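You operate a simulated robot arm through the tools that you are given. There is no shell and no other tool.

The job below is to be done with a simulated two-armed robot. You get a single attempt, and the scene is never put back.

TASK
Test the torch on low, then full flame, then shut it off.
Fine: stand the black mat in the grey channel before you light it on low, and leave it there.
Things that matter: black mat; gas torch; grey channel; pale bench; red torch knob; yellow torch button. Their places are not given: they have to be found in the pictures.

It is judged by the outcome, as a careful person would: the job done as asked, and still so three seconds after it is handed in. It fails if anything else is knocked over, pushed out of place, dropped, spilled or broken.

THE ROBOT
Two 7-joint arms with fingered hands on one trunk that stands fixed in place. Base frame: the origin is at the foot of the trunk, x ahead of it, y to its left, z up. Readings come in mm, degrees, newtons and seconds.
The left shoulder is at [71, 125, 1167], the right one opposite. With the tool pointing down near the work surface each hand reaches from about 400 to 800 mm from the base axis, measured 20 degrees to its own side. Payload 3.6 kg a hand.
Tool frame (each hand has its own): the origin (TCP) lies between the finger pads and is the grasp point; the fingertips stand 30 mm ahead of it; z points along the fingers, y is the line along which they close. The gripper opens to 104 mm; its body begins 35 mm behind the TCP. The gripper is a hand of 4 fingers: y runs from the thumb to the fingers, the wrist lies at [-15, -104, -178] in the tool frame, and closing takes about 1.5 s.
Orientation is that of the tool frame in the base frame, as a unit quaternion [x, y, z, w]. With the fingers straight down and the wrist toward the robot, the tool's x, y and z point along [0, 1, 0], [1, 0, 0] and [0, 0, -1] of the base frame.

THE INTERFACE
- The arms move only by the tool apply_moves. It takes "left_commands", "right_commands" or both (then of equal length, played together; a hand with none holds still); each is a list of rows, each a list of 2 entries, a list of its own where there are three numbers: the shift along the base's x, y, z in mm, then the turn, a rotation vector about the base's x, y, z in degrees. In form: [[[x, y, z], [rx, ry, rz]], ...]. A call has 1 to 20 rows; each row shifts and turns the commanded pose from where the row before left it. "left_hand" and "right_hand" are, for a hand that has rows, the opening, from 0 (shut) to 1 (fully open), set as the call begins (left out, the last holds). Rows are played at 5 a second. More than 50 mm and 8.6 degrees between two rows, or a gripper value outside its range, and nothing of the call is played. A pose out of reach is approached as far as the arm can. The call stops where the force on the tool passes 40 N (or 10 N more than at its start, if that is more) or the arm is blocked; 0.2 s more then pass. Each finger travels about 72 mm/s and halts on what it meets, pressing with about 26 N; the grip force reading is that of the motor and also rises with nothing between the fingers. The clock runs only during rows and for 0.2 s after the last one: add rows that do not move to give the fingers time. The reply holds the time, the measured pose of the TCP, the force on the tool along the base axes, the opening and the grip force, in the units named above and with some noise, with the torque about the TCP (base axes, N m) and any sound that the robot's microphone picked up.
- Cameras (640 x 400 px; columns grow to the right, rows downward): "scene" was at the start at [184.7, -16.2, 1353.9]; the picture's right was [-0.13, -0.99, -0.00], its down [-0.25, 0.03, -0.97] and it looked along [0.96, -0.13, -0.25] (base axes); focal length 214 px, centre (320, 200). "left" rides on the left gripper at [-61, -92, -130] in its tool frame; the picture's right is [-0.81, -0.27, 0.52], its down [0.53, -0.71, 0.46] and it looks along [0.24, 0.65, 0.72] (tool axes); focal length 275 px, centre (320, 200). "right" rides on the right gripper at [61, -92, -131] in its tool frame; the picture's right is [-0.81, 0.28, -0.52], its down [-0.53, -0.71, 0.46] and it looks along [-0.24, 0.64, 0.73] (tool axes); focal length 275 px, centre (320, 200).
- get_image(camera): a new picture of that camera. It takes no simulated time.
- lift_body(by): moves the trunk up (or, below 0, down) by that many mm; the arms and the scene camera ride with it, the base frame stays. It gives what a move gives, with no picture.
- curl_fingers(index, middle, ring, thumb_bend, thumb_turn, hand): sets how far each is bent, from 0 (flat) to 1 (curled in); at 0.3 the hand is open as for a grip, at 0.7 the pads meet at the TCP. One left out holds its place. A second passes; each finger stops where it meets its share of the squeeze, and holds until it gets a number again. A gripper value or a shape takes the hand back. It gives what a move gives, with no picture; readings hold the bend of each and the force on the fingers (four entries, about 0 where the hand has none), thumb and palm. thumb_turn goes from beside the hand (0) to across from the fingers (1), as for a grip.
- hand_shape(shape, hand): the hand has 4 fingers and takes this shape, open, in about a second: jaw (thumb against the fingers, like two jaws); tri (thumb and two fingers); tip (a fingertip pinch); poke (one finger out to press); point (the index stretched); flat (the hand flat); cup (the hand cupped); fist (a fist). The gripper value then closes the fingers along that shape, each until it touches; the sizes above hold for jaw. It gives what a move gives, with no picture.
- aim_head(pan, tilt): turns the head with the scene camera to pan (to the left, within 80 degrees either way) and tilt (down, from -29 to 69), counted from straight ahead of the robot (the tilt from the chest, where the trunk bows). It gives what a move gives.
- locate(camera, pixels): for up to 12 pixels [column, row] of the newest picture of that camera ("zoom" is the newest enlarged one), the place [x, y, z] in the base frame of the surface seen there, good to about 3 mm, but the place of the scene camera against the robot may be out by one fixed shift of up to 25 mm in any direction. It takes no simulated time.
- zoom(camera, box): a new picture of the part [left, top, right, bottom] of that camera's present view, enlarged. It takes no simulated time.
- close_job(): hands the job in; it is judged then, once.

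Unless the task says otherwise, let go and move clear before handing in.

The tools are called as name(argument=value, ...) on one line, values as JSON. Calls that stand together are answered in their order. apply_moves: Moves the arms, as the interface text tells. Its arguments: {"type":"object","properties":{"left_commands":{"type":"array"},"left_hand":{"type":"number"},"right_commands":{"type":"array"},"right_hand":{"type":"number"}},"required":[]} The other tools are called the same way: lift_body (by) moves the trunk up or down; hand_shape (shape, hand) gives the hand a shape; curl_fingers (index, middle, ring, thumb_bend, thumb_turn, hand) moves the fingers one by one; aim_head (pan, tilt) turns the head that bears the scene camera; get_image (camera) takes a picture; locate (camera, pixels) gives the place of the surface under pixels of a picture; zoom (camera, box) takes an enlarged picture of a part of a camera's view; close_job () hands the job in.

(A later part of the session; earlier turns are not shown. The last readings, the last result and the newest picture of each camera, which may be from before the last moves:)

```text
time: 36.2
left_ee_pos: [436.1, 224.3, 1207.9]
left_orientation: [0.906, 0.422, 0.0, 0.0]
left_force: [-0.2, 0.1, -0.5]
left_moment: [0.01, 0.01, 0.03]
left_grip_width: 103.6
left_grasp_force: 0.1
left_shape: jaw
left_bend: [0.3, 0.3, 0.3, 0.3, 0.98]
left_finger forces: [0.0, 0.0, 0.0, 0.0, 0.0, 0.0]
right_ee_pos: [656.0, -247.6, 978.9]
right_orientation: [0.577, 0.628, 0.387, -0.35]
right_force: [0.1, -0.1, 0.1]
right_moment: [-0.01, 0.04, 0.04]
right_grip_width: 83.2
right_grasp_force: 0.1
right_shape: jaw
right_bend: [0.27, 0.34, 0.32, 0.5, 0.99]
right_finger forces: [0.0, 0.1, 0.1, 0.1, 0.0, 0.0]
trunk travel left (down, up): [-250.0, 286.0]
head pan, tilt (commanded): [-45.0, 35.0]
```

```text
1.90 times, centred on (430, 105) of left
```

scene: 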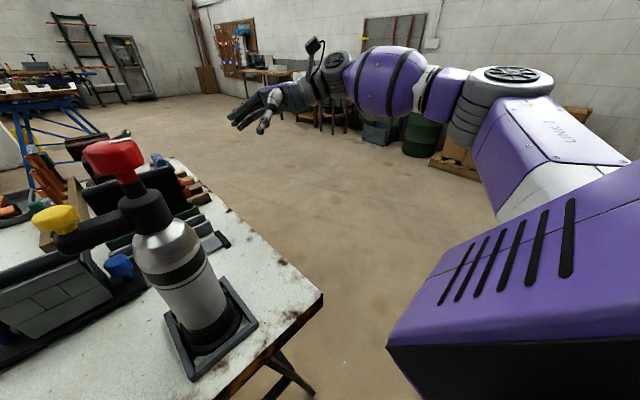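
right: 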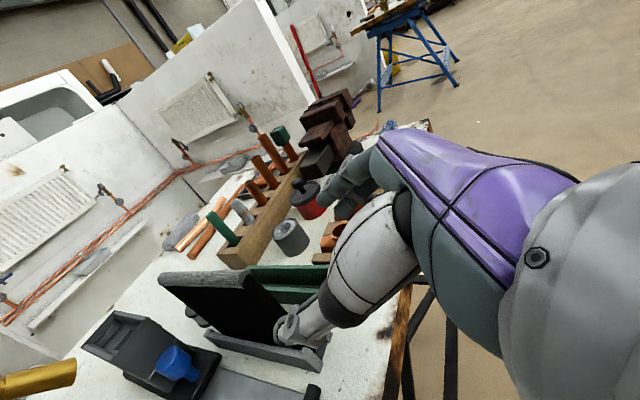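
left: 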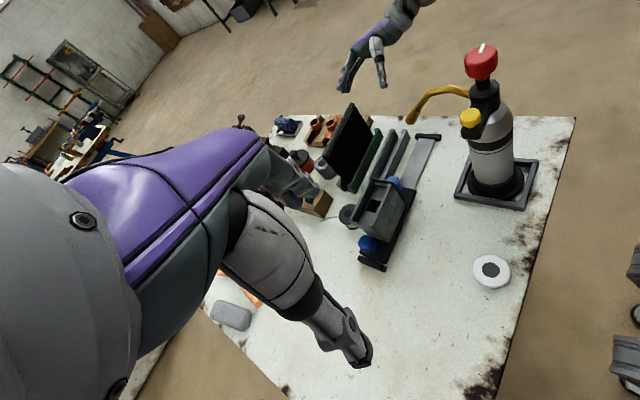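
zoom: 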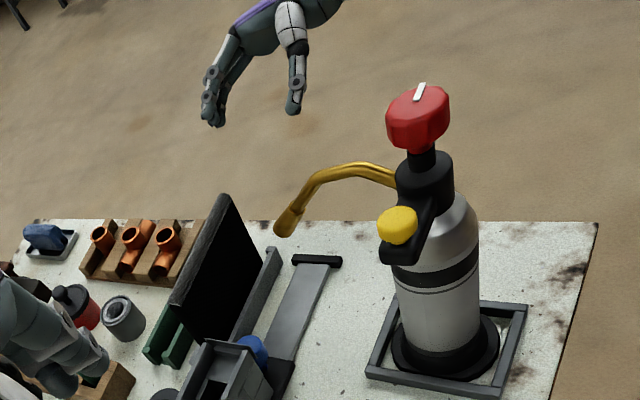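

The mat stands in the grey channel and the hand is clear. Now the torch: I zoom on its head from the left camera and measure knob and button.

zoom(camera="left", box=[440, 30, 540, 140])

locate(camera="zoom", pixels=[[262, 60], [270, 30], [255, 80], [200, 75], [320, 75], [215, 130], [305, 140], [260, 155], [265, 175], [190, 310], [165, 310], [225, 320]])

zoom(camera="right", box=[140, 250, 360, 390])

```text
3.64 times, centred on (490, 85) of left
```

zoom: 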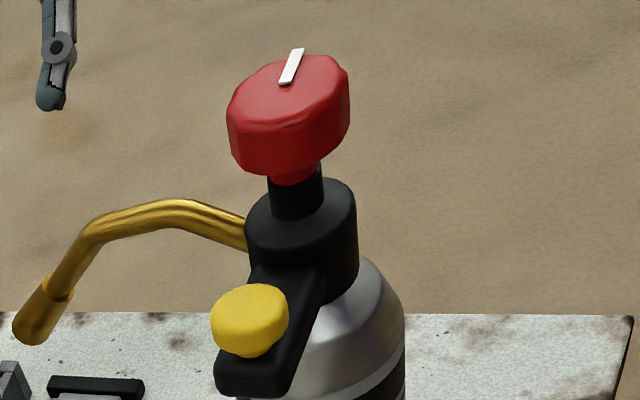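

```text
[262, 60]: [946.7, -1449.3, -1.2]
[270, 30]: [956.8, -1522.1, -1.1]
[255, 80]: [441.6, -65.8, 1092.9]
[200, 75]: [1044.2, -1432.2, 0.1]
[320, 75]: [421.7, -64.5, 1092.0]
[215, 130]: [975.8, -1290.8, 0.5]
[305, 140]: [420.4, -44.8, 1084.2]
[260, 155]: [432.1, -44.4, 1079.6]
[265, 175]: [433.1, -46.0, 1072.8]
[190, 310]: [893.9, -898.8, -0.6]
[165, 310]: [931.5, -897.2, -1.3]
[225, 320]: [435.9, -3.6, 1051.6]
```

```text
2.86 times, centred on (250, 320) of right
```

zoom: 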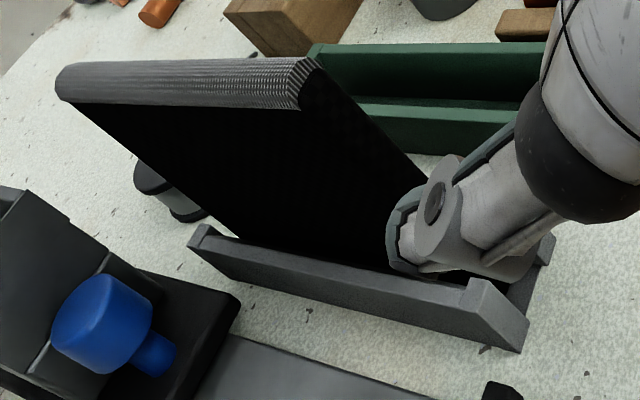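

The mat stands straight in its groove. I take several more points around the knob's rim to find its axis and size.

zoom(camera="left", box=[440, 30, 540, 140])

locate(camera="zoom", pixels=[[235, 108], [345, 88], [320, 62], [280, 66], [250, 118], [300, 122], [335, 110], [290, 68], [298, 52], [288, 80], [240, 150], [340, 125]])

locate(camera="zoom", pixels=[[250, 300], [220, 305], [280, 300], [250, 290], [245, 320], [245, 345], [270, 375], [330, 230], [300, 220], [350, 210], [255, 215], [300, 200]])

```text
3.64 times, centred on (490, 85) of left
```

zoom: 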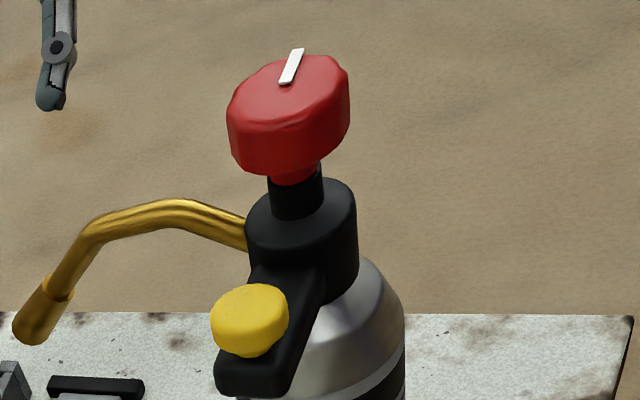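

```text
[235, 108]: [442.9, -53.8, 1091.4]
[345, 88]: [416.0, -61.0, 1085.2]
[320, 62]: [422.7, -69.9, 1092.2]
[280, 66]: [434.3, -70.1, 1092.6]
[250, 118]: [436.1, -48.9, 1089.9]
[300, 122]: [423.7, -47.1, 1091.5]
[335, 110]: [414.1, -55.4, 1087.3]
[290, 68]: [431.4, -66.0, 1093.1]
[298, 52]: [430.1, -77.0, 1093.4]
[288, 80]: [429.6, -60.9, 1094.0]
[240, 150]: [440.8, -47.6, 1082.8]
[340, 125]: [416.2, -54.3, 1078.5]
```

```text
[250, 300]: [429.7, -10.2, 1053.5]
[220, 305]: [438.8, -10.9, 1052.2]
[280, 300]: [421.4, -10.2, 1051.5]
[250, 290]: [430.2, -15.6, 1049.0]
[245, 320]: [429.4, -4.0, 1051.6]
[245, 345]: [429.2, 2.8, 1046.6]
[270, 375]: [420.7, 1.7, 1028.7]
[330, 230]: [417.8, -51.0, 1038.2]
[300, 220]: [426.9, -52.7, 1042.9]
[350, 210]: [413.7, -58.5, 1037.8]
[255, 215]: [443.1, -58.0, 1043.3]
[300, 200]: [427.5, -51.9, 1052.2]
```

The knob axis is near (429.5, −61), radius ≈ 16.5, z ≈ 1070–1093, pointer toward −y; the button is near (430, −7, 1053). I raise the right hand, straighten it to fingers-down, and move back to the right of the torch.

apply_moves(right_commands=[[[-10, -20, 40], [0, 0, 0]], [[-10, -10, 40], [-7, 0, 0]], [[-20, -10, 40], [-7, 0.5, 0]], [[-20, 0, 40], [-7, 0.5, 0]], [[-20, 0, 40], [-7, 0.5, 0]], [[-20, 0, 30], [-7, 0.5, 0]], [[-20, 0, 0], [-7, 0.5, 0]], [[-20, 0, 0], [-7, 0.5, 0]], [[-20, 0, 0], [-7, 0.5, 0]], [[0, 0, 0], [0, 0, 0]]], right_hand=1)

aim_head(pan=-15, tilt=40)

get_image(camera="scene")

```text
time: 38.4
left_ee_pos: [435.4, 223.6, 1207.4]
left_orientation: [0.906, 0.422, -0.001, 0.0]
left_force: [0.0, 0.0, 0.2]
left_moment: [0.0, -0.01, 0.02]
left_grip_width: 103.5
left_grasp_force: 0.0
left_shape: jaw
left_bend: [0.3, 0.3, 0.3, 0.3, 0.98]
left_finger forces: [0.0, 0.1, 0.0, 0.0, 0.1, 0.0]
right_ee_pos: [494.7, -289.0, 1206.4]
right_orientation: [0.684, 0.727, 0.029, -0.057]
right_force: [0.1, 0.6, -0.1]
right_moment: [-0.01, 0.03, -0.03]
right_grip_width: 103.8
right_grasp_force: 0.1
right_shape: jaw
right_bend: [0.3, 0.3, 0.3, 0.3, 0.98]
right_finger forces: [0.1, 0.1, 0.0, 0.0, 0.0, 0.1]
trunk travel left (down, up): [-250.0, 286.0]
head pan, tilt (commanded): [-45.0, 35.0]
```

```text
time: 39.3
left_ee_pos: [435.3, 223.6, 1208.1]
left_orientation: [0.906, 0.423, 0.0, -0.001]
left_force: [0.0, 0.0, -0.1]
left_moment: [0.03, -0.01, 0.03]
left_grip_width: 103.6
left_grasp_force: 0.1
left_shape: jaw
left_bend: [0.3, 0.3, 0.3, 0.3, 0.98]
left_finger forces: [0.0, 0.0, 0.0, 0.0, 0.0, 0.0]
right_ee_pos: [494.5, -288.6, 1206.4]
right_orientation: [0.683, 0.727, 0.03, -0.057]
right_force: [0.3, -0.2, 0.1]
right_moment: [-0.01, -0.01, 0.0]
right_grip_width: 103.8
right_grasp_force: 0.0
right_shape: jaw
right_bend: [0.3, 0.3, 0.3, 0.3, 0.98]
right_finger forces: [0.1, 0.0, 0.0, 0.0, 0.0, 0.0]
trunk travel left (down, up): [-250.0, 286.0]
head pan, tilt (commanded): [-15.0, 40.0]
```

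```text
taken
```

scene: 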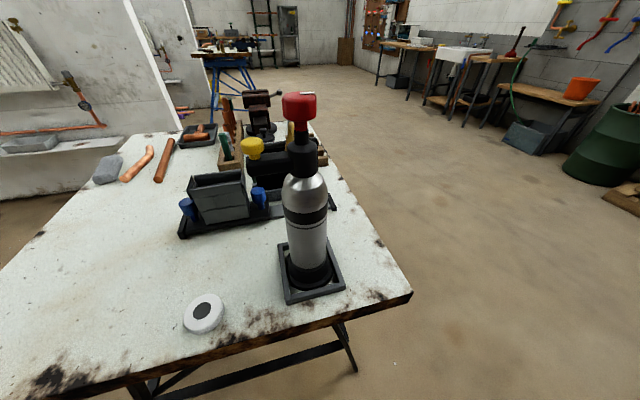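

Both hands are clear of the torch. I raise the trunk back to its original height for working at the knob, and set the right hand to the tri shape.

lift_body(by=150)

hand_shape(hand="right", shape="tri")

get_image(camera="right")

get_image(camera="left")

```text
time: 41.1
left_ee_pos: [436.4, 224.3, 1357.3]
left_orientation: [0.906, 0.422, -0.001, -0.001]
left_force: [1.1, 0.5, 0.9]
left_moment: [0.0, -0.01, 0.0]
left_grip_width: 104.1
left_grasp_force: 0.0
left_shape: jaw
left_bend: [0.3, 0.3, 0.3, 0.3, 0.98]
left_finger forces: [0.0, 0.0, 0.1, 0.1, 0.1, 0.0]
right_ee_pos: [495.9, -288.4, 1358.3]
right_orientation: [0.684, 0.727, 0.029, -0.057]
right_force: [0.0, 0.8, 0.1]
right_moment: [0.04, 0.01, 0.02]
right_grip_width: 103.5
right_grasp_force: 0.0
right_shape: jaw
right_bend: [0.3, 0.3, 0.3, 0.3, 0.98]
right_finger forces: [0.0, 0.1, 0.0, 0.0, 0.1, 0.0]
trunk travel left (down, up): [-400.0, 136.0]
head pan, tilt (commanded): [-15.0, 40.0]
```

```text
time: 42.0
left_ee_pos: [435.1, 224.8, 1357.1]
left_orientation: [0.906, 0.423, 0.0, 0.0]
left_force: [0.2, -0.2, -1.1]
left_moment: [0.02, -0.02, 0.0]
left_grip_width: 103.5
left_grasp_force: 0.1
left_shape: jaw
left_bend: [0.3, 0.3, 0.3, 0.3, 0.98]
left_finger forces: [0.1, 0.0, 0.0, 0.0, 0.0, 0.0]
right_ee_pos: [495.0, -288.5, 1357.7]
right_orientation: [0.683, 0.728, 0.03, -0.058]
right_force: [-0.9, -0.3, -0.4]
right_moment: [0.02, 0.02, -0.03]
right_grip_width: 103.5
right_grasp_force: 0.1
right_shape: tri
right_bend: [0.3, 0.3, 0.99, 0.3, 0.98]
right_finger forces: [0.0, 0.0, 0.1, 0.1, 0.0, 0.0]
trunk travel left (down, up): [-400.0, 136.0]
head pan, tilt (commanded): [-15.0, 40.0]
```

```text
taken
```

right: 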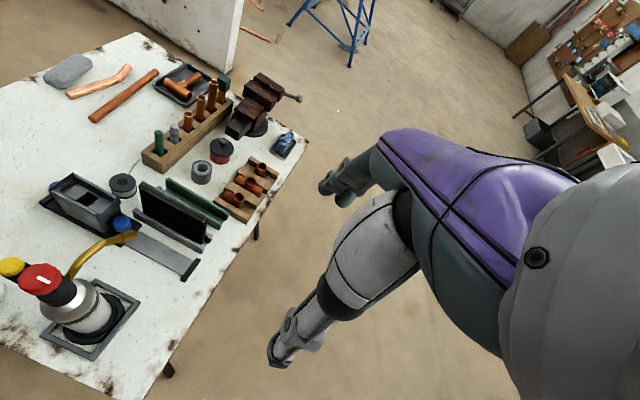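

```text
taken
```

left: 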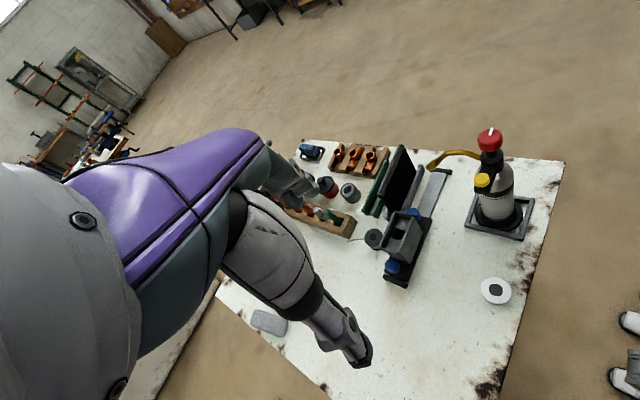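

The tri shape leaves index and middle out with ring curled. I locate the right thumb tip (278,360) and fingertips (345,195) to learn where the pads lie relative to the TCP.

zoom(camera="right", box=[250, 130, 420, 380])

locate(camera="right", pixels=[[275, 362], [283, 340], [290, 320], [328, 188], [343, 198], [350, 180], [360, 165], [372, 155], [330, 180], [345, 190], [335, 195], [300, 330]])

```text
1.60 times, centred on (335, 255) of right
```

zoom: 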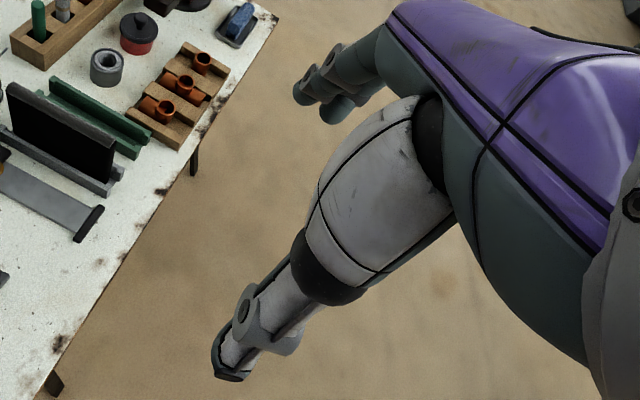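

```text
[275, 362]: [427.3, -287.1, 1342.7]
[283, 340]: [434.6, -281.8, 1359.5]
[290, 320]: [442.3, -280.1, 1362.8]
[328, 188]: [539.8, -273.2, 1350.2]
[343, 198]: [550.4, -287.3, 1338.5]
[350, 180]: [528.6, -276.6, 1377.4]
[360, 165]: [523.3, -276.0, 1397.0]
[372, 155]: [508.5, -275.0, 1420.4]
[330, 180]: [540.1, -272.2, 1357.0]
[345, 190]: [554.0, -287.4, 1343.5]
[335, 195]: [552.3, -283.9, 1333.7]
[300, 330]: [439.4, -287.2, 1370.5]
```

The thumb sits opposite the middle finger and the index is offset to +y, so the full jaw grasp centred on the knob will wrap it better. I check the brass tube's height near the knob, since fingers will come down beside it.

zoom(camera="left", box=[420, 115, 530, 215])

hand_shape(hand="right", shape="jaw")

```text
4.00 times, centred on (475, 165) of left
```

zoom: 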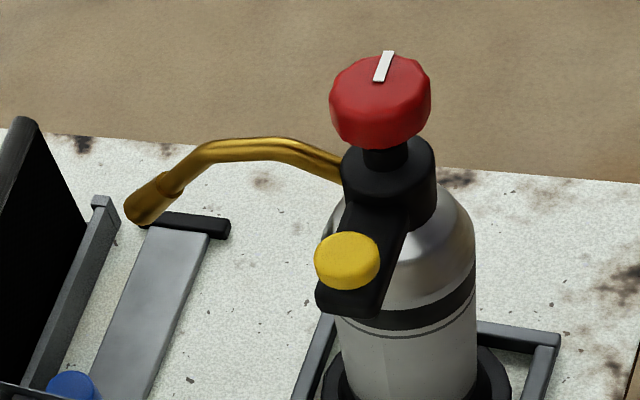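

```text
time: 42.9
left_ee_pos: [435.0, 224.5, 1356.9]
left_orientation: [0.907, 0.422, 0.0, 0.0]
left_force: [0.0, -0.9, 0.0]
left_moment: [-0.01, 0.0, -0.05]
left_grip_width: 103.5
left_grasp_force: 0.1
left_shape: jaw
left_bend: [0.3, 0.3, 0.3, 0.3, 0.98]
left_finger forces: [0.0, 0.0, 0.0, 0.1, 0.1, 0.0]
right_ee_pos: [496.0, -289.7, 1358.0]
right_orientation: [0.684, 0.727, 0.03, -0.057]
right_force: [-0.1, -0.7, 0.9]
right_moment: [0.0, 0.01, -0.01]
right_grip_width: 103.7
right_grasp_force: 0.1
right_shape: jaw
right_bend: [0.3, 0.3, 0.3, 0.3, 0.98]
right_finger forces: [0.0, 0.1, 0.0, 0.1, 0.0, 0.1]
trunk travel left (down, up): [-400.0, 136.0]
head pan, tilt (commanded): [-15.0, 40.0]
```

locate(camera="zoom", pixels=[[325, 165], [300, 148], [270, 143], [240, 143], [210, 152], [180, 170], [150, 205], [335, 175], [390, 145], [385, 165], [410, 170], [350, 255]])

```text
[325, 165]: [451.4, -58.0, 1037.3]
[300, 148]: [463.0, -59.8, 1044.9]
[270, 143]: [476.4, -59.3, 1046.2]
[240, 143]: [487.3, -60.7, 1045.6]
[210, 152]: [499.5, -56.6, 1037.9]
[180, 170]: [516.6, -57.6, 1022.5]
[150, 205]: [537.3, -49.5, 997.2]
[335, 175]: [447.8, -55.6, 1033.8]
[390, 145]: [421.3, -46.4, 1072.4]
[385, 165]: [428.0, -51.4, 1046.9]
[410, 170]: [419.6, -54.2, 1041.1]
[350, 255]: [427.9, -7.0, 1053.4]
```

The brass tube peaks at z ≈ 1047 near x 463–490, so fingertips should stay above ~1057 (TCP ≈ 1088). I bring the right hand straight above the knob, level, at a safe height.

apply_moves(right_commands=[[[-11, 38, -24], [-1.2, -0.4, -0.6]], [[-11, 38, -24], [-1.2, -0.4, -0.6]], [[-11, 38, -24], [-1.2, -0.4, -0.6]], [[-11, 38, -24], [-1.2, -0.4, -0.6]], [[-11, 38, -24], [-1.2, -0.3, -0.6]], [[-11, 38, -24], [-1.0, -0.3, -0.5]], [[0, 0, 0], [0, 0, 0]]], right_hand=0.75)

get_image(camera="right")

get_image(camera="left")

get_image(camera="scene")

```text
time: 44.5
left_ee_pos: [434.0, 224.6, 1358.9]
left_orientation: [0.906, 0.423, 0.0, 0.0]
left_force: [0.0, -0.3, -0.2]
left_moment: [-0.01, -0.02, 0.01]
left_grip_width: 103.8
left_grasp_force: 0.1
left_shape: jaw
left_bend: [0.3, 0.3, 0.3, 0.3, 0.98]
left_finger forces: [0.0, 0.0, 0.1, 0.1, 0.0, 0.1]
right_ee_pos: [429.9, -61.3, 1213.5]
right_orientation: [0.706, 0.708, 0.0, 0.001]
right_force: [-0.4, 0.4, 0.1]
right_moment: [0.01, -0.04, 0.01]
right_grip_width: 78.4
right_grasp_force: 0.0
right_shape: jaw
right_bend: [0.27, 0.35, 0.33, 0.54, 0.99]
right_finger forces: [0.1, 0.1, 0.0, 0.0, 0.0, 0.0]
trunk travel left (down, up): [-400.0, 136.0]
head pan, tilt (commanded): [-15.0, 40.0]
```

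```text
taken
```

right: 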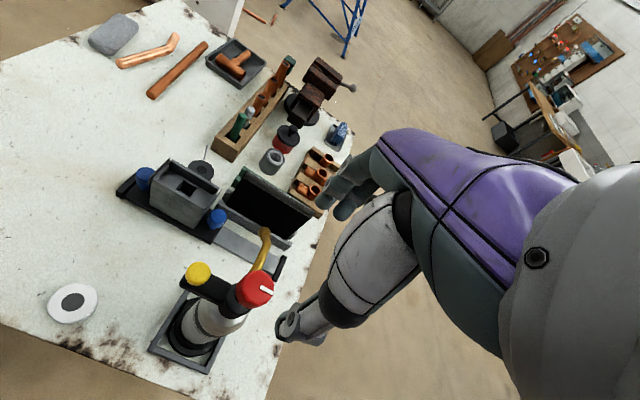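

```text
taken
```

left: 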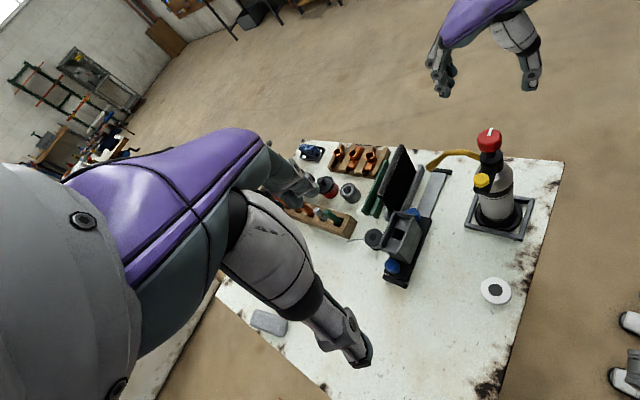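

```text
taken
```

scene: 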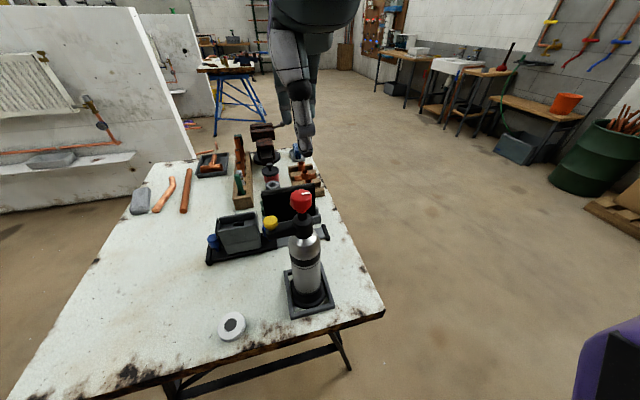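

The right hand is right above the knob at (430,−61,1213), reached without trouble. I use its own camera to refine the knob axis (pixel 254,290).

zoom(camera="right", box=[180, 240, 300, 330])

locate(camera="zoom", pixels=[[400, 215], [330, 225], [470, 215], [400, 170], [395, 270], [430, 220], [460, 222], [415, 222], [100, 150], [60, 150], [145, 150], [100, 120]])

```text
4.44 times, centred on (240, 285) of right
```

zoom: 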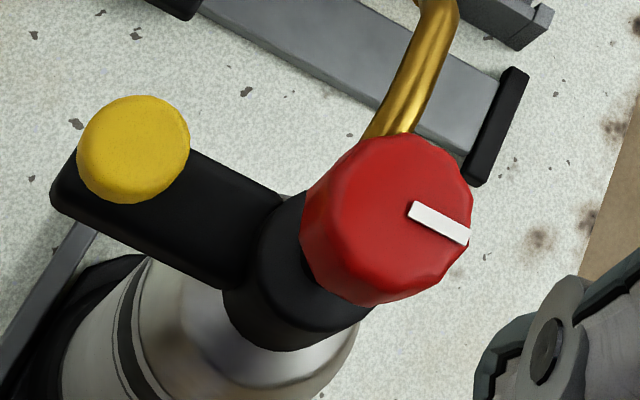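

```text
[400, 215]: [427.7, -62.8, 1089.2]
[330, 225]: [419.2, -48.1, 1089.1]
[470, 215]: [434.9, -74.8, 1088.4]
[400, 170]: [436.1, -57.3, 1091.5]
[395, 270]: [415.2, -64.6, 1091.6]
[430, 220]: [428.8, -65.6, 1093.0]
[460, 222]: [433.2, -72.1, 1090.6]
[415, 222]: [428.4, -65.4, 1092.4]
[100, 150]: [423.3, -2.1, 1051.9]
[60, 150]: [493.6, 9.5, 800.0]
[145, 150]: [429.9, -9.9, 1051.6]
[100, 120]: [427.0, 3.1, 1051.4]
```

The knob axis is confirmed at about (429.5, −61.5) with the pointer exactly toward −y. I descend to just above it and check clearance from the side.

apply_moves(right_commands=[[[0, 0, -30], [0, 0, 0]], [[0, 0, -30], [0, 0, 0]], [[0, 0, -25], [0, 0, 0]], [[0, 0, 0], [0, 0, 0]]], right_hand=0.75)

zoom(camera="left", box=[420, 60, 560, 220])

get_image(camera="right")

zoom(camera="scene", box=[240, 100, 380, 260])

```text
time: 45.5
left_ee_pos: [434.0, 223.4, 1358.3]
left_orientation: [0.906, 0.423, 0.0, 0.0]
left_force: [-0.6, -0.1, -0.3]
left_moment: [-0.01, 0.04, -0.01]
left_grip_width: 103.7
left_grasp_force: 0.0
left_shape: jaw
left_bend: [0.3, 0.3, 0.3, 0.3, 0.98]
left_finger forces: [0.0, 0.0, 0.0, 0.0, 0.1, 0.0]
right_ee_pos: [427.6, -60.7, 1130.4]
right_orientation: [0.706, 0.708, 0.0, 0.001]
right_force: [0.0, 0.0, 0.2]
right_moment: [0.0, 0.02, -0.04]
right_grip_width: 78.3
right_grasp_force: 0.0
right_shape: jaw
right_bend: [0.27, 0.35, 0.33, 0.54, 0.99]
right_finger forces: [0.0, 0.1, 0.0, 0.0, 0.0, 0.0]
trunk travel left (down, up): [-400.0, 136.0]
head pan, tilt (commanded): [-15.0, 40.0]
```

```text
2.50 times, centred on (490, 140) of left
```

zoom: 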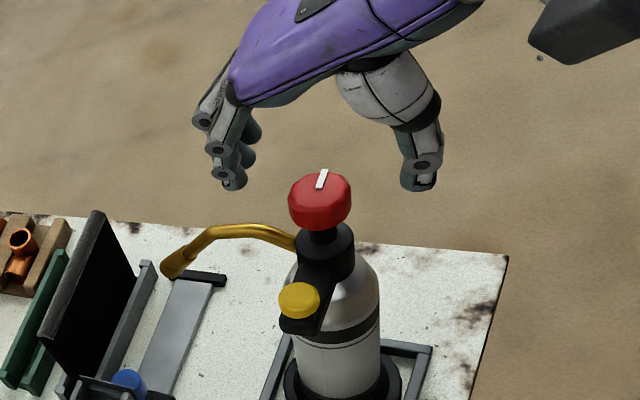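

```text
taken
```

right: 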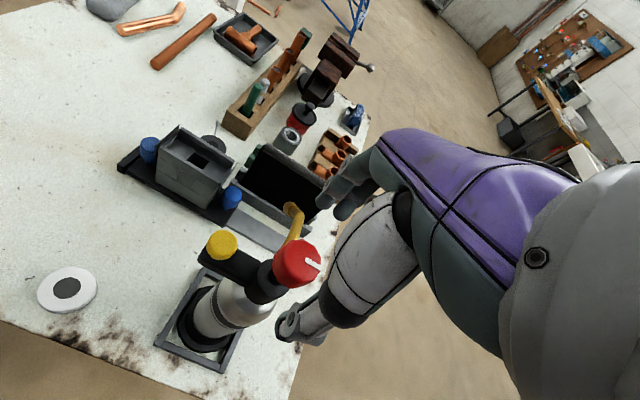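

```text
2.50 times, centred on (310, 180) of scene
```

zoom: 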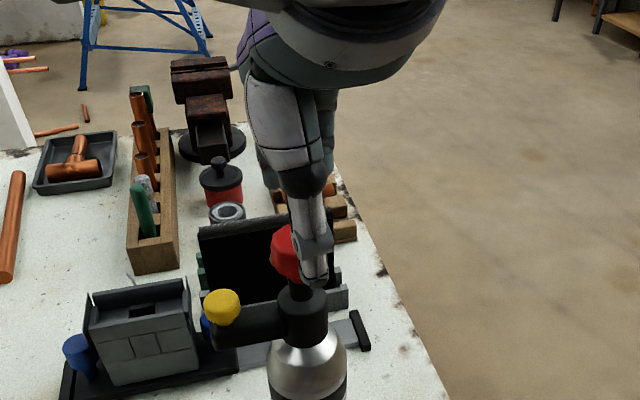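

From the head the thumb tip seems a little right of the knob's centre. I locate thumb and fingertips to centre the grasp on the knob.

locate(camera="zoom", pixels=[[318, 270], [315, 240], [305, 200], [322, 262], [310, 280], [285, 170], [275, 250], [285, 265], [290, 240], [300, 300], [320, 215], [328, 265]])

zoom(camera="left", box=[420, 60, 560, 220])

locate(camera="zoom", pixels=[[235, 180], [230, 165], [222, 150], [250, 155], [250, 130], [415, 185], [430, 160], [405, 180], [430, 185], [205, 120], [245, 160], [240, 145]])

```text
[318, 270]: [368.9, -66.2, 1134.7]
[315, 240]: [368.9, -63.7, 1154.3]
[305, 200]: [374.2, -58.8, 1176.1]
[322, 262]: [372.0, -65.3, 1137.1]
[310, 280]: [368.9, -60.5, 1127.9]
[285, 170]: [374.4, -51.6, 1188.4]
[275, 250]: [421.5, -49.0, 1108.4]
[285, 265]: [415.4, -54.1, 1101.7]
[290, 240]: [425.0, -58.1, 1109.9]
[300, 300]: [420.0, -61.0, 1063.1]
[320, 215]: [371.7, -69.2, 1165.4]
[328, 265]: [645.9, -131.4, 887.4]
```

```text
2.50 times, centred on (490, 140) of left
```

zoom: 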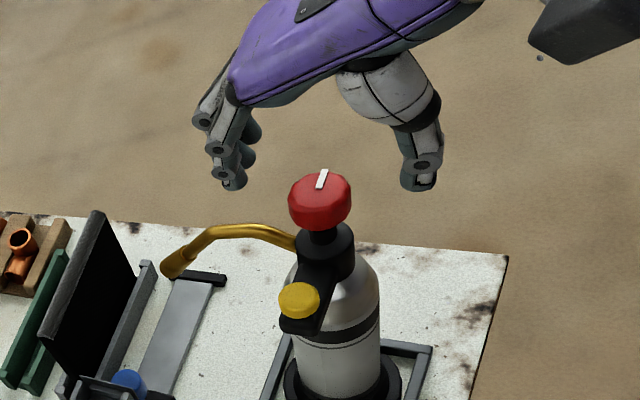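

```text
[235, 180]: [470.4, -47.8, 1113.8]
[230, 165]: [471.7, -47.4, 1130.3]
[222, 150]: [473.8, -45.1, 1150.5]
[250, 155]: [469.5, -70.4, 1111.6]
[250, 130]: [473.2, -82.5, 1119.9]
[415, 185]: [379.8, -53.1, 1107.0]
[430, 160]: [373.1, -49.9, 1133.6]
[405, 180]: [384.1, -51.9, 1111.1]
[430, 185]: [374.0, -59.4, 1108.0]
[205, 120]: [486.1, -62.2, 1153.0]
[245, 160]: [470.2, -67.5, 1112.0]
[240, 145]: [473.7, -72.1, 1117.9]
```

Thumb lies at tool x≈0 with index (+5) and middle (−15) opposite it, so a tri grasp with the knob slightly off the TCP fits best. I switch to the tri shape here, above the knob.

hand_shape(hand="right", shape="tri")

apply_moves(right_commands=[[[2, 3, 0], [0, 0, 0]], [[0, 0, 0], [0, 0, 0]], [[0, 0, 0], [0, 0, 0]], [[0, 0, 0], [0, 0, 0]], [[0, 0, 0], [0, 0, 0]]], right_hand=0.65)

zoom(camera="left", box=[430, 70, 540, 180])

locate(camera="zoom", pixels=[[200, 170], [205, 160], [330, 185], [320, 175], [345, 185], [220, 150], [235, 140], [200, 150], [260, 160], [250, 170], [340, 170], [215, 175]])

```text
time: 46.4
left_ee_pos: [434.6, 224.0, 1357.1]
left_orientation: [0.907, 0.422, 0.0, -0.001]
left_force: [0.1, 0.1, -0.2]
left_moment: [-0.01, -0.01, -0.03]
left_grip_width: 104.0
left_grasp_force: 0.1
left_shape: jaw
left_bend: [0.3, 0.3, 0.3, 0.3, 0.98]
left_finger forces: [0.0, 0.0, 0.0, 0.0, 0.0, 0.1]
right_ee_pos: [429.1, -60.4, 1129.4]
right_orientation: [0.707, 0.707, 0.0, 0.0]
right_force: [-0.2, 0.0, 0.5]
right_moment: [0.0, -0.03, 0.01]
right_grip_width: 103.9
right_grasp_force: 0.1
right_shape: tri
right_bend: [0.3, 0.3, 0.99, 0.3, 0.98]
right_finger forces: [0.0, 0.0, 0.0, 0.0, 0.0, 0.1]
trunk travel left (down, up): [-400.0, 136.0]
head pan, tilt (commanded): [-15.0, 40.0]
```

```text
time: 47.6
left_ee_pos: [435.7, 222.8, 1357.6]
left_orientation: [0.906, 0.423, 0.0, -0.001]
left_force: [-1.0, 0.0, -0.4]
left_moment: [-0.01, -0.01, 0.0]
left_grip_width: 103.6
left_grasp_force: 0.1
left_shape: jaw
left_bend: [0.3, 0.3, 0.3, 0.3, 0.98]
left_finger forces: [0.0, 0.0, 0.0, 0.0, 0.0, 0.0]
right_ee_pos: [431.1, -57.1, 1129.8]
right_orientation: [0.706, 0.708, -0.001, 0.0]
right_force: [0.0, -0.3, -0.1]
right_moment: [-0.01, 0.01, -0.01]
right_grip_width: 67.9
right_grasp_force: 0.0
right_shape: tri
right_bend: [0.73, 0.39, 0.99, 0.62, 1.0]
right_finger forces: [0.0, 0.0, 0.0, 0.0, 0.0, 0.0]
trunk travel left (down, up): [-400.0, 136.0]
head pan, tilt (commanded): [-15.0, 40.0]
```

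```text
3.64 times, centred on (485, 125) of left
```

zoom: 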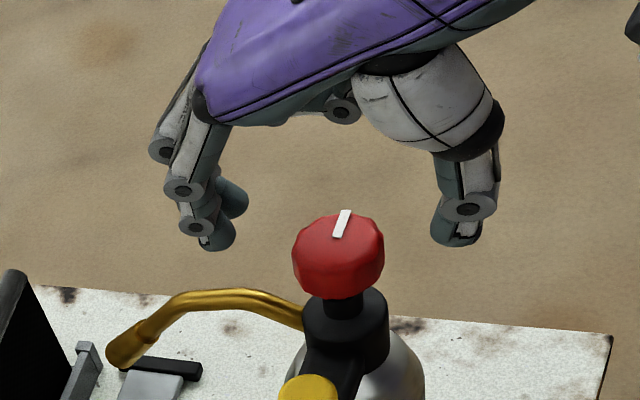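

```text
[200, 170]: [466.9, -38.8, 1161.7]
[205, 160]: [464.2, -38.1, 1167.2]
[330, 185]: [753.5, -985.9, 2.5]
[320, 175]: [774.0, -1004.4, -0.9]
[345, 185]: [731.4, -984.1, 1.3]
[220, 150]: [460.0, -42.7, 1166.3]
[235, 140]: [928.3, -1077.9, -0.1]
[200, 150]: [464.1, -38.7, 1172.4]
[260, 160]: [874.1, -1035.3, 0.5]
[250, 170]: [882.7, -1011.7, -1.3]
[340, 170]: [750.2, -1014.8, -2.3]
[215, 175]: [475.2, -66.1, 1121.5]
```

The index bend reads 0.73 while middle reads 0.39, which is odd for an open tri grip. I look from the right camera and read again.

apply_moves(right_commands=[[[0, 0, 0], [0, 0, 0]], [[0, 0, 0], [0, 0, 0]], [[0, 0, 0], [0, 0, 0]]])

zoom(camera="right", box=[240, 140, 420, 360])

zoom(camera="left", box=[430, 70, 540, 180])

locate(camera="zoom", pixels=[[215, 238], [205, 235], [195, 205], [235, 210], [240, 195], [230, 195], [455, 235], [440, 230], [470, 235], [470, 210], [345, 110], [225, 245]])

```text
time: 48.4
left_ee_pos: [435.7, 223.7, 1357.0]
left_orientation: [0.907, 0.422, -0.001, -0.001]
left_force: [0.0, 0.8, -0.1]
left_moment: [-0.02, 0.01, 0.0]
left_grip_width: 103.6
left_grasp_force: 0.1
left_shape: jaw
left_bend: [0.3, 0.3, 0.3, 0.3, 0.98]
left_finger forces: [0.0, 0.0, 0.0, 0.0, 0.0, 0.1]
right_ee_pos: [431.5, -57.1, 1131.3]
right_orientation: [0.707, 0.708, 0.0, 0.0]
right_force: [-1.0, 0.3, -0.5]
right_moment: [0.02, -0.02, 0.0]
right_grip_width: 68.1
right_grasp_force: 0.0
right_shape: tri
right_bend: [0.73, 0.39, 0.99, 0.62, 1.0]
right_finger forces: [0.1, 0.1, 0.1, 0.0, 0.0, 0.0]
trunk travel left (down, up): [-400.0, 136.0]
head pan, tilt (commanded): [-15.0, 40.0]
```

```text
1.82 times, centred on (330, 250) of right
```

zoom: 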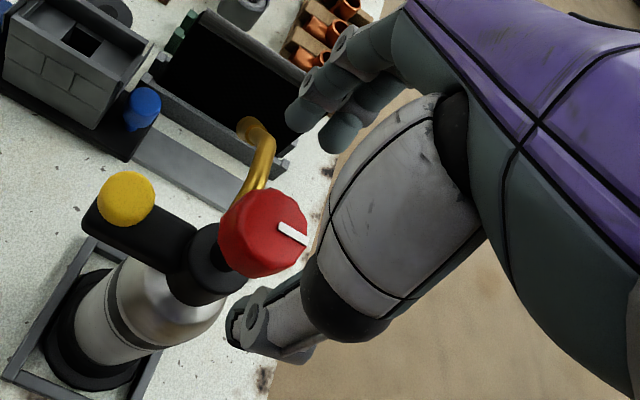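

```text
3.64 times, centred on (485, 125) of left
```

zoom: 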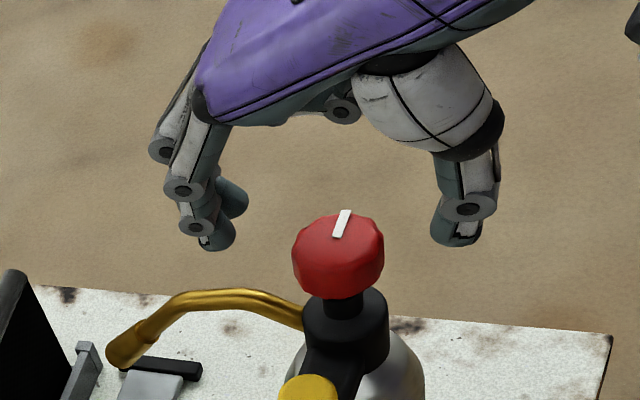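

```text
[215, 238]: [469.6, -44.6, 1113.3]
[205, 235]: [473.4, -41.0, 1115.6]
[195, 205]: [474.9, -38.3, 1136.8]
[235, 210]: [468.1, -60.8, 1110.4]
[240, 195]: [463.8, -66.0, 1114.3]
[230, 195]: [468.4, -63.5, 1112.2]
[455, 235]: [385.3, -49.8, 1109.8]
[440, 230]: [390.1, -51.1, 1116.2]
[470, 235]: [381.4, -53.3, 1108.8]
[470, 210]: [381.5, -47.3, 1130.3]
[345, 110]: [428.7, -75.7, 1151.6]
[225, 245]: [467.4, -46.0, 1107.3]
```

Index pad is ~+5, middle ~−13, thumb ~−1 across the hand, all open around the knob. I centre (−1.8, −1) and descend to z ≈ 1084 with tips just above the brass tube.

apply_moves(right_commands=[[[-1.8, -1, -16], [0, 0, 0]], [[0, 0, -16], [0, 0, 0]], [[0, 0, -14], [0, 0, 0]], [[0, 0, 0], [0, 0, 0]]])

zoom(camera="left", box=[430, 90, 540, 200])

zoom(camera="right", box=[240, 140, 420, 360])

```text
time: 49.4
left_ee_pos: [434.1, 224.8, 1358.0]
left_orientation: [0.906, 0.423, 0.0, 0.0]
left_force: [-0.2, -0.2, 0.3]
left_moment: [0.01, 0.01, -0.01]
left_grip_width: 103.6
left_grasp_force: 0.1
left_shape: jaw
left_bend: [0.3, 0.3, 0.3, 0.3, 0.98]
left_finger forces: [0.1, 0.1, 0.0, 0.1, 0.0, 0.0]
right_ee_pos: [429.6, -59.0, 1082.9]
right_orientation: [0.707, 0.707, 0.001, -0.001]
right_force: [0.2, -0.4, -0.1]
right_moment: [0.03, -0.02, -0.01]
right_grip_width: 68.1
right_grasp_force: 0.1
right_shape: tri
right_bend: [0.73, 0.39, 0.99, 0.62, 1.0]
right_finger forces: [0.0, 0.1, 0.0, 0.0, 0.0, 0.0]
trunk travel left (down, up): [-400.0, 136.0]
head pan, tilt (commanded): [-15.0, 40.0]
```

```text
3.64 times, centred on (485, 145) of left
```

zoom: 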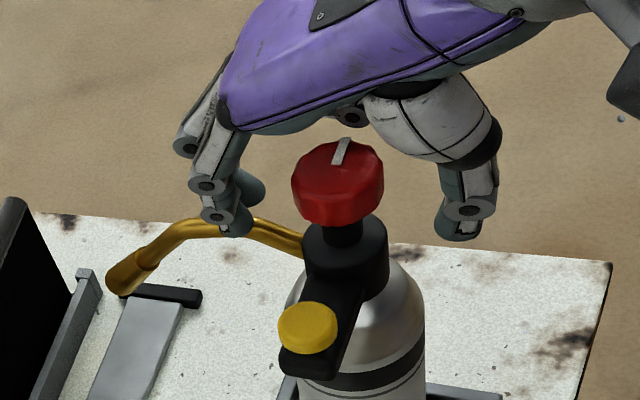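

```text
1.82 times, centred on (330, 250) of right
```

zoom: 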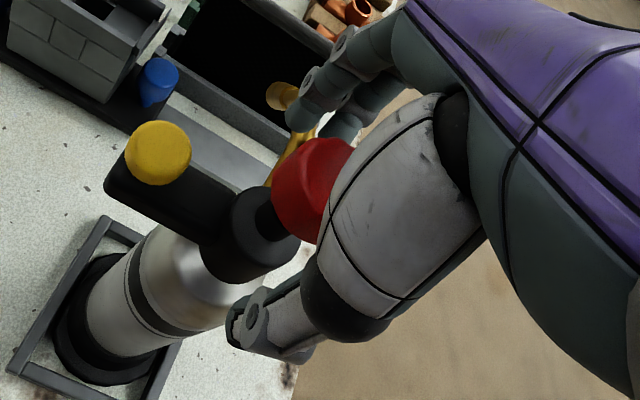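

Fingers straddle the knob with clear gaps on both sides and above the tube. I close partway to check symmetry before gripping.

apply_moves(right_commands=[[[0, 0, 0], [0, 0, 0]], [[0, 0, 0], [0, 0, 0]], [[0, 0, 0], [0, 0, 0]], [[0, 0, 0], [0, 0, 0]]], right_hand=0.42)

zoom(camera="left", box=[430, 90, 540, 200])

locate(camera="zoom", pixels=[[230, 225], [245, 220], [260, 215], [265, 195], [300, 185], [380, 190], [420, 225], [440, 225], [410, 220], [340, 205], [255, 230], [245, 200]])

```text
time: 50.4
left_ee_pos: [434.4, 224.3, 1357.7]
left_orientation: [0.907, 0.421, -0.001, 0.0]
left_force: [-0.2, 0.4, 0.6]
left_moment: [-0.03, 0.03, 0.01]
left_grip_width: 103.6
left_grasp_force: 0.0
left_shape: jaw
left_bend: [0.3, 0.3, 0.3, 0.3, 0.98]
left_finger forces: [0.0, 0.2, 0.0, 0.0, 0.0, 0.0]
right_ee_pos: [429.6, -58.8, 1083.0]
right_orientation: [0.707, 0.708, 0.0, 0.0]
right_force: [-1.1, 0.6, -0.4]
right_moment: [0.01, 0.01, -0.01]
right_grip_width: 44.0
right_grasp_force: 0.0
right_shape: tri
right_bend: [0.74, 0.48, 0.99, 0.72, 1.0]
right_finger forces: [0.0, 0.1, 0.0, 0.0, 0.0, 0.0]
trunk travel left (down, up): [-400.0, 136.0]
head pan, tilt (commanded): [-15.0, 40.0]
```

```text
3.64 times, centred on (485, 145) of left
```

zoom: 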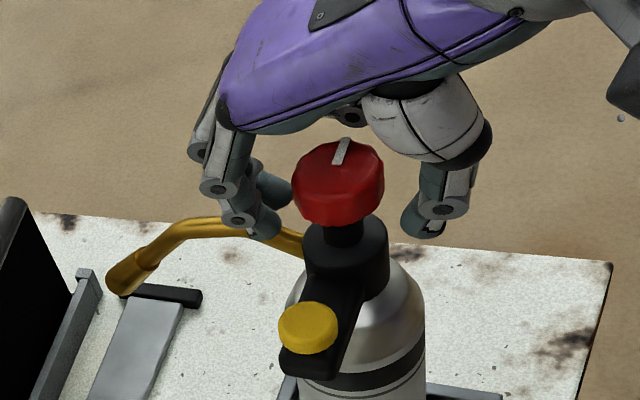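

```text
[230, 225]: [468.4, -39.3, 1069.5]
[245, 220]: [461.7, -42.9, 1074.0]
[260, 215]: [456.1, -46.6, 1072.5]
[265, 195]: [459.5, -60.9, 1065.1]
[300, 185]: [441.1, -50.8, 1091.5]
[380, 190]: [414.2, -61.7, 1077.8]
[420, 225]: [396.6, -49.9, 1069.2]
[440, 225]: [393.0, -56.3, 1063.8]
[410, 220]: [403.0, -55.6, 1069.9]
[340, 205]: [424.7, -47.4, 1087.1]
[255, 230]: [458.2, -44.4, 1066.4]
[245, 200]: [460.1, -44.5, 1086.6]
```

The gaps either side are about equal, but the tips sit low near the knob's bottom edge (z ≈ 1070). I raise 8 mm and then close to grip the knob.

apply_moves(right_commands=[[[0, 0, 8], [0, 0, 0]], [[0, 0, 0], [0, 0, 0]]], right_hand=0.42)

apply_moves(right_commands=[[[0, 0, 0], [0, 0, 0]], [[0, 0, 0], [0, 0, 0]], [[0, 0, 0], [0, 0, 0]], [[0, 0, 0], [0, 0, 0]], [[0, 0, 0], [0, 0, 0]]], right_hand=0)

zoom(camera="left", box=[430, 90, 540, 200])

get_image(camera="left")

```text
time: 51.0
left_ee_pos: [435.1, 224.0, 1358.5]
left_orientation: [0.906, 0.422, -0.001, -0.001]
left_force: [0.0, 0.7, 0.2]
left_moment: [0.02, 0.04, 0.01]
left_grip_width: 103.9
left_grasp_force: 0.1
left_shape: jaw
left_bend: [0.3, 0.3, 0.3, 0.3, 0.98]
left_finger forces: [0.0, 0.0, 0.0, 0.0, 0.0, 0.1]
right_ee_pos: [430.0, -58.5, 1091.4]
right_orientation: [0.707, 0.707, 0.0, 0.0]
right_force: [0.0, 0.0, 0.7]
right_moment: [-0.02, 0.01, 0.0]
right_grip_width: 44.1
right_grasp_force: 0.1
right_shape: tri
right_bend: [0.74, 0.48, 0.99, 0.72, 1.0]
right_finger forces: [0.0, 0.0, 0.0, 0.0, 0.1, 0.0]
trunk travel left (down, up): [-400.0, 136.0]
head pan, tilt (commanded): [-15.0, 40.0]
```

```text
time: 52.2
left_ee_pos: [434.8, 223.6, 1356.1]
left_orientation: [0.906, 0.423, 0.0, -0.001]
left_force: [0.3, -0.4, -0.3]
left_moment: [-0.01, -0.02, -0.01]
left_grip_width: 103.7
left_grasp_force: 0.0
left_shape: jaw
left_bend: [0.3, 0.3, 0.3, 0.3, 0.98]
left_finger forces: [0.0, 0.0, 0.0, 0.1, 0.0, 0.0]
right_ee_pos: [429.1, -58.9, 1091.6]
right_orientation: [0.706, 0.708, 0.0, 0.0]
right_force: [0.4, 0.6, -0.3]
right_moment: [0.05, 0.11, -0.03]
right_grip_width: 20.9
right_grasp_force: 26.3
right_shape: tri
right_bend: [0.73, 0.61, 1.0, 0.76, 1.0]
right_finger forces: [10.5, 9.4, 0.0, 0.0, 20.4, 0.1]
trunk travel left (down, up): [-400.0, 136.0]
head pan, tilt (commanded): [-15.0, 40.0]
```

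```text
3.64 times, centred on (485, 145) of left
```

zoom: 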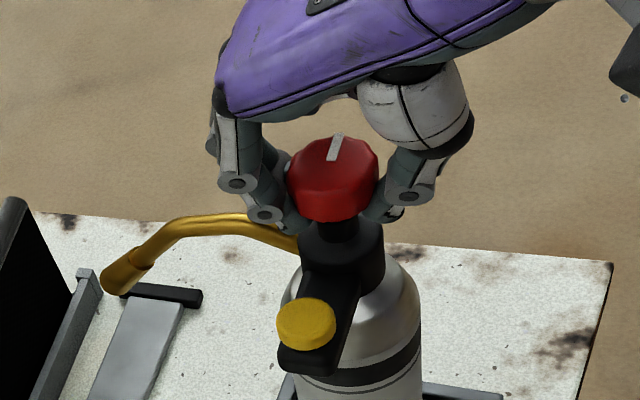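

```text
taken
```

left: 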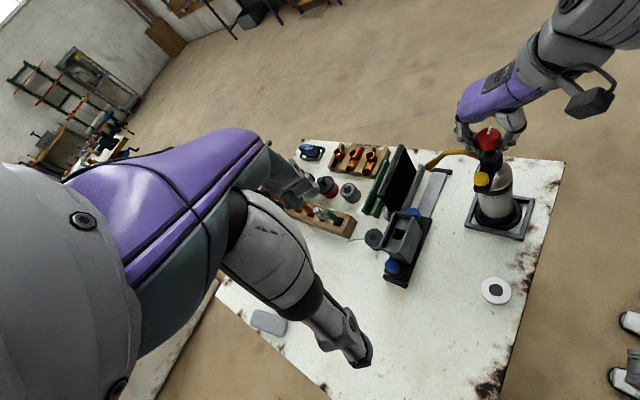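

The knob is gripped (index 10.5 N, middle 9.4 N, thumb 20 N) and the torch still stands in its frame. I try a small counter-clockwise turn, 12°, and watch the torque and sounds.

apply_moves(right_commands=[[[-0.2, 0, 0], [0, 0, 4]], [[-0.2, 0, 0], [0, 0, 4]], [[-0.2, 0, 0], [0, 0, 4]], [[0, 0, 0], [0, 0, 0]]])

zoom(camera="left", box=[430, 90, 540, 200])

```text
time: 53.2
left_ee_pos: [436.1, 224.8, 1359.6]
left_orientation: [0.907, 0.422, 0.0, -0.001]
left_force: [0.4, 0.0, 0.2]
left_moment: [0.02, 0.01, 0.01]
left_grip_width: 103.3
left_grasp_force: 0.0
left_shape: jaw
left_bend: [0.3, 0.3, 0.3, 0.3, 0.98]
left_finger forces: [0.0, 0.0, 0.0, 0.1, 0.1, 0.0]
right_ee_pos: [429.3, -58.2, 1091.8]
right_orientation: [0.629, 0.778, -0.001, 0.0]
right_force: [-0.2, 0.1, -7.3]
right_moment: [0.01, 0.11, 0.0]
right_grip_width: 21.2
right_grasp_force: 25.8
right_shape: tri
right_bend: [0.73, 0.61, 1.0, 0.76, 1.0]
right_finger forces: [10.6, 9.4, 0.1, 0.0, 20.5, 0.2]
trunk travel left (down, up): [-400.0, 136.0]
head pan, tilt (commanded): [-15.0, 40.0]
```

```text
3.64 times, centred on (485, 145) of left
```

zoom: 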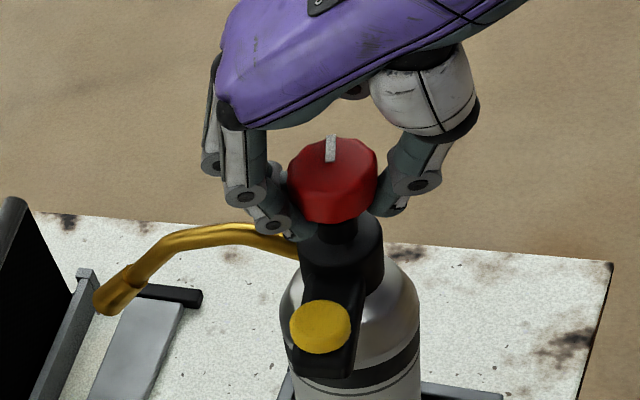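

The whole torch turned with the hand (button moved right, nozzle swung), and −7.3 N on the tool shows the grip had lifted its weight slightly. I turn back the same 12° first, then lower gently to set it down.

apply_moves(right_commands=[[[0.2, 0, 0], [0, 0, -4]], [[0.2, 0, 0], [0, 0, -4]], [[0.2, 0, 0], [0, 0, -4]], [[0, 0, 0], [0, 0, 0]]])

apply_moves(right_commands=[[[0, 0, -1], [0, 0, 0]], [[0, 0, 0], [0, 0, 0]]])

zoom(camera="left", box=[430, 90, 540, 250])

```text
time: 54.2
left_ee_pos: [434.6, 224.2, 1358.2]
left_orientation: [0.906, 0.423, -0.001, -0.001]
left_force: [0.0, 0.3, -0.8]
left_moment: [0.0, 0.0, 0.0]
left_grip_width: 103.6
left_grasp_force: 0.1
left_shape: jaw
left_bend: [0.3, 0.3, 0.3, 0.3, 0.98]
left_finger forces: [0.0, 0.0, 0.1, 0.0, 0.0, 0.1]
right_ee_pos: [429.1, -58.8, 1091.8]
right_orientation: [0.707, 0.708, 0.0, 0.0]
right_force: [-0.7, 0.1, -6.7]
right_moment: [0.02, 0.07, -0.04]
right_grip_width: 21.4
right_grasp_force: 25.7
right_shape: tri
right_bend: [0.73, 0.61, 1.0, 0.76, 1.0]
right_finger forces: [10.6, 9.3, 0.0, 0.1, 20.3, 0.0]
trunk travel left (down, up): [-400.0, 136.0]
head pan, tilt (commanded): [-15.0, 40.0]
```

```text
time: 54.8
left_ee_pos: [436.0, 224.7, 1357.4]
left_orientation: [0.906, 0.423, -0.001, -0.001]
left_force: [0.7, -0.2, -0.4]
left_moment: [0.02, 0.04, 0.02]
left_grip_width: 103.7
left_grasp_force: 0.1
left_shape: jaw
left_bend: [0.3, 0.3, 0.3, 0.3, 0.98]
left_finger forces: [0.1, 0.0, 0.1, 0.0, 0.0, 0.0]
right_ee_pos: [429.9, -56.8, 1089.7]
right_orientation: [0.707, 0.707, 0.0, 0.0]
right_force: [0.6, -0.5, -6.7]
right_moment: [0.03, 0.11, 0.0]
right_grip_width: 21.3
right_grasp_force: 26.2
right_shape: tri
right_bend: [0.73, 0.61, 1.0, 0.76, 1.0]
right_finger forces: [10.5, 9.1, 0.0, 0.0, 20.4, 0.0]
trunk travel left (down, up): [-400.0, 136.0]
head pan, tilt (commanded): [-15.0, 40.0]
```

```text
2.50 times, centred on (485, 170) of left
```

zoom: 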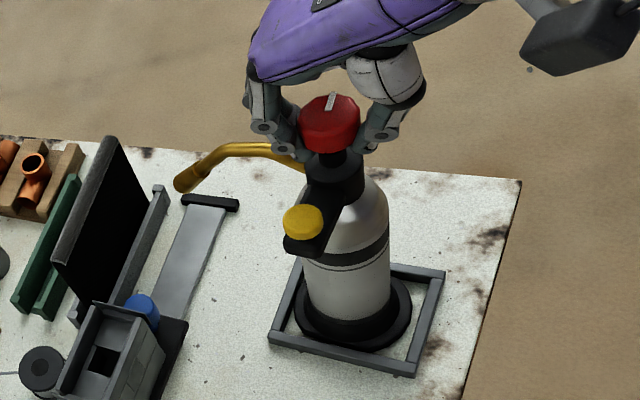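

The hand still carries about 6.7 N, so the torch is hanging slightly. I lower in 1.5 mm steps until the weight goes back to the bench.

apply_moves(right_commands=[[[0, 0, -1.5], [0, 0, 0]], [[0, 0, 0], [0, 0, 0]]])

apply_moves(right_commands=[[[0, 0, -1.5], [0, 0, 0]], [[0, 0, 0], [0, 0, 0]]])

```text
time: 55.4
left_ee_pos: [435.3, 225.4, 1357.4]
left_orientation: [0.907, 0.422, 0.0, -0.002]
left_force: [0.4, -0.5, 0.7]
left_moment: [0.02, 0.01, 0.01]
left_grip_width: 103.8
left_grasp_force: 0.1
left_shape: jaw
left_bend: [0.3, 0.3, 0.3, 0.3, 0.98]
left_finger forces: [0.0, 0.0, 0.1, 0.0, 0.1, 0.0]
right_ee_pos: [429.7, -58.7, 1089.0]
right_orientation: [0.707, 0.707, -0.001, 0.001]
right_force: [-0.2, -0.4, -7.0]
right_moment: [0.04, 0.11, 0.01]
right_grip_width: 21.5
right_grasp_force: 26.0
right_shape: tri
right_bend: [0.73, 0.61, 1.0, 0.76, 1.0]
right_finger forces: [10.6, 9.3, 0.0, 0.0, 20.3, 0.0]
trunk travel left (down, up): [-400.0, 136.0]
head pan, tilt (commanded): [-15.0, 40.0]
```

```text
time: 56.0
left_ee_pos: [434.6, 224.6, 1357.6]
left_orientation: [0.907, 0.422, 0.0, -0.001]
left_force: [-0.9, 0.5, 0.5]
left_moment: [-0.02, 0.03, 0.0]
left_grip_width: 103.7
left_grasp_force: 0.1
left_shape: jaw
left_bend: [0.3, 0.3, 0.3, 0.3, 0.98]
left_finger forces: [0.0, 0.0, 0.0, 0.1, 0.1, 0.0]
right_ee_pos: [429.9, -58.0, 1086.6]
right_orientation: [0.706, 0.708, -0.001, 0.0]
right_force: [-1.4, -0.6, -3.9]
right_moment: [0.04, 0.11, 0.01]
right_grip_width: 21.6
right_grasp_force: 26.1
right_shape: tri
right_bend: [0.73, 0.61, 1.0, 0.77, 1.0]
right_finger forces: [10.4, 9.2, 0.0, 0.0, 18.7, 0.0]
trunk travel left (down, up): [-400.0, 136.0]
head pan, tilt (commanded): [-15.0, 40.0]
```

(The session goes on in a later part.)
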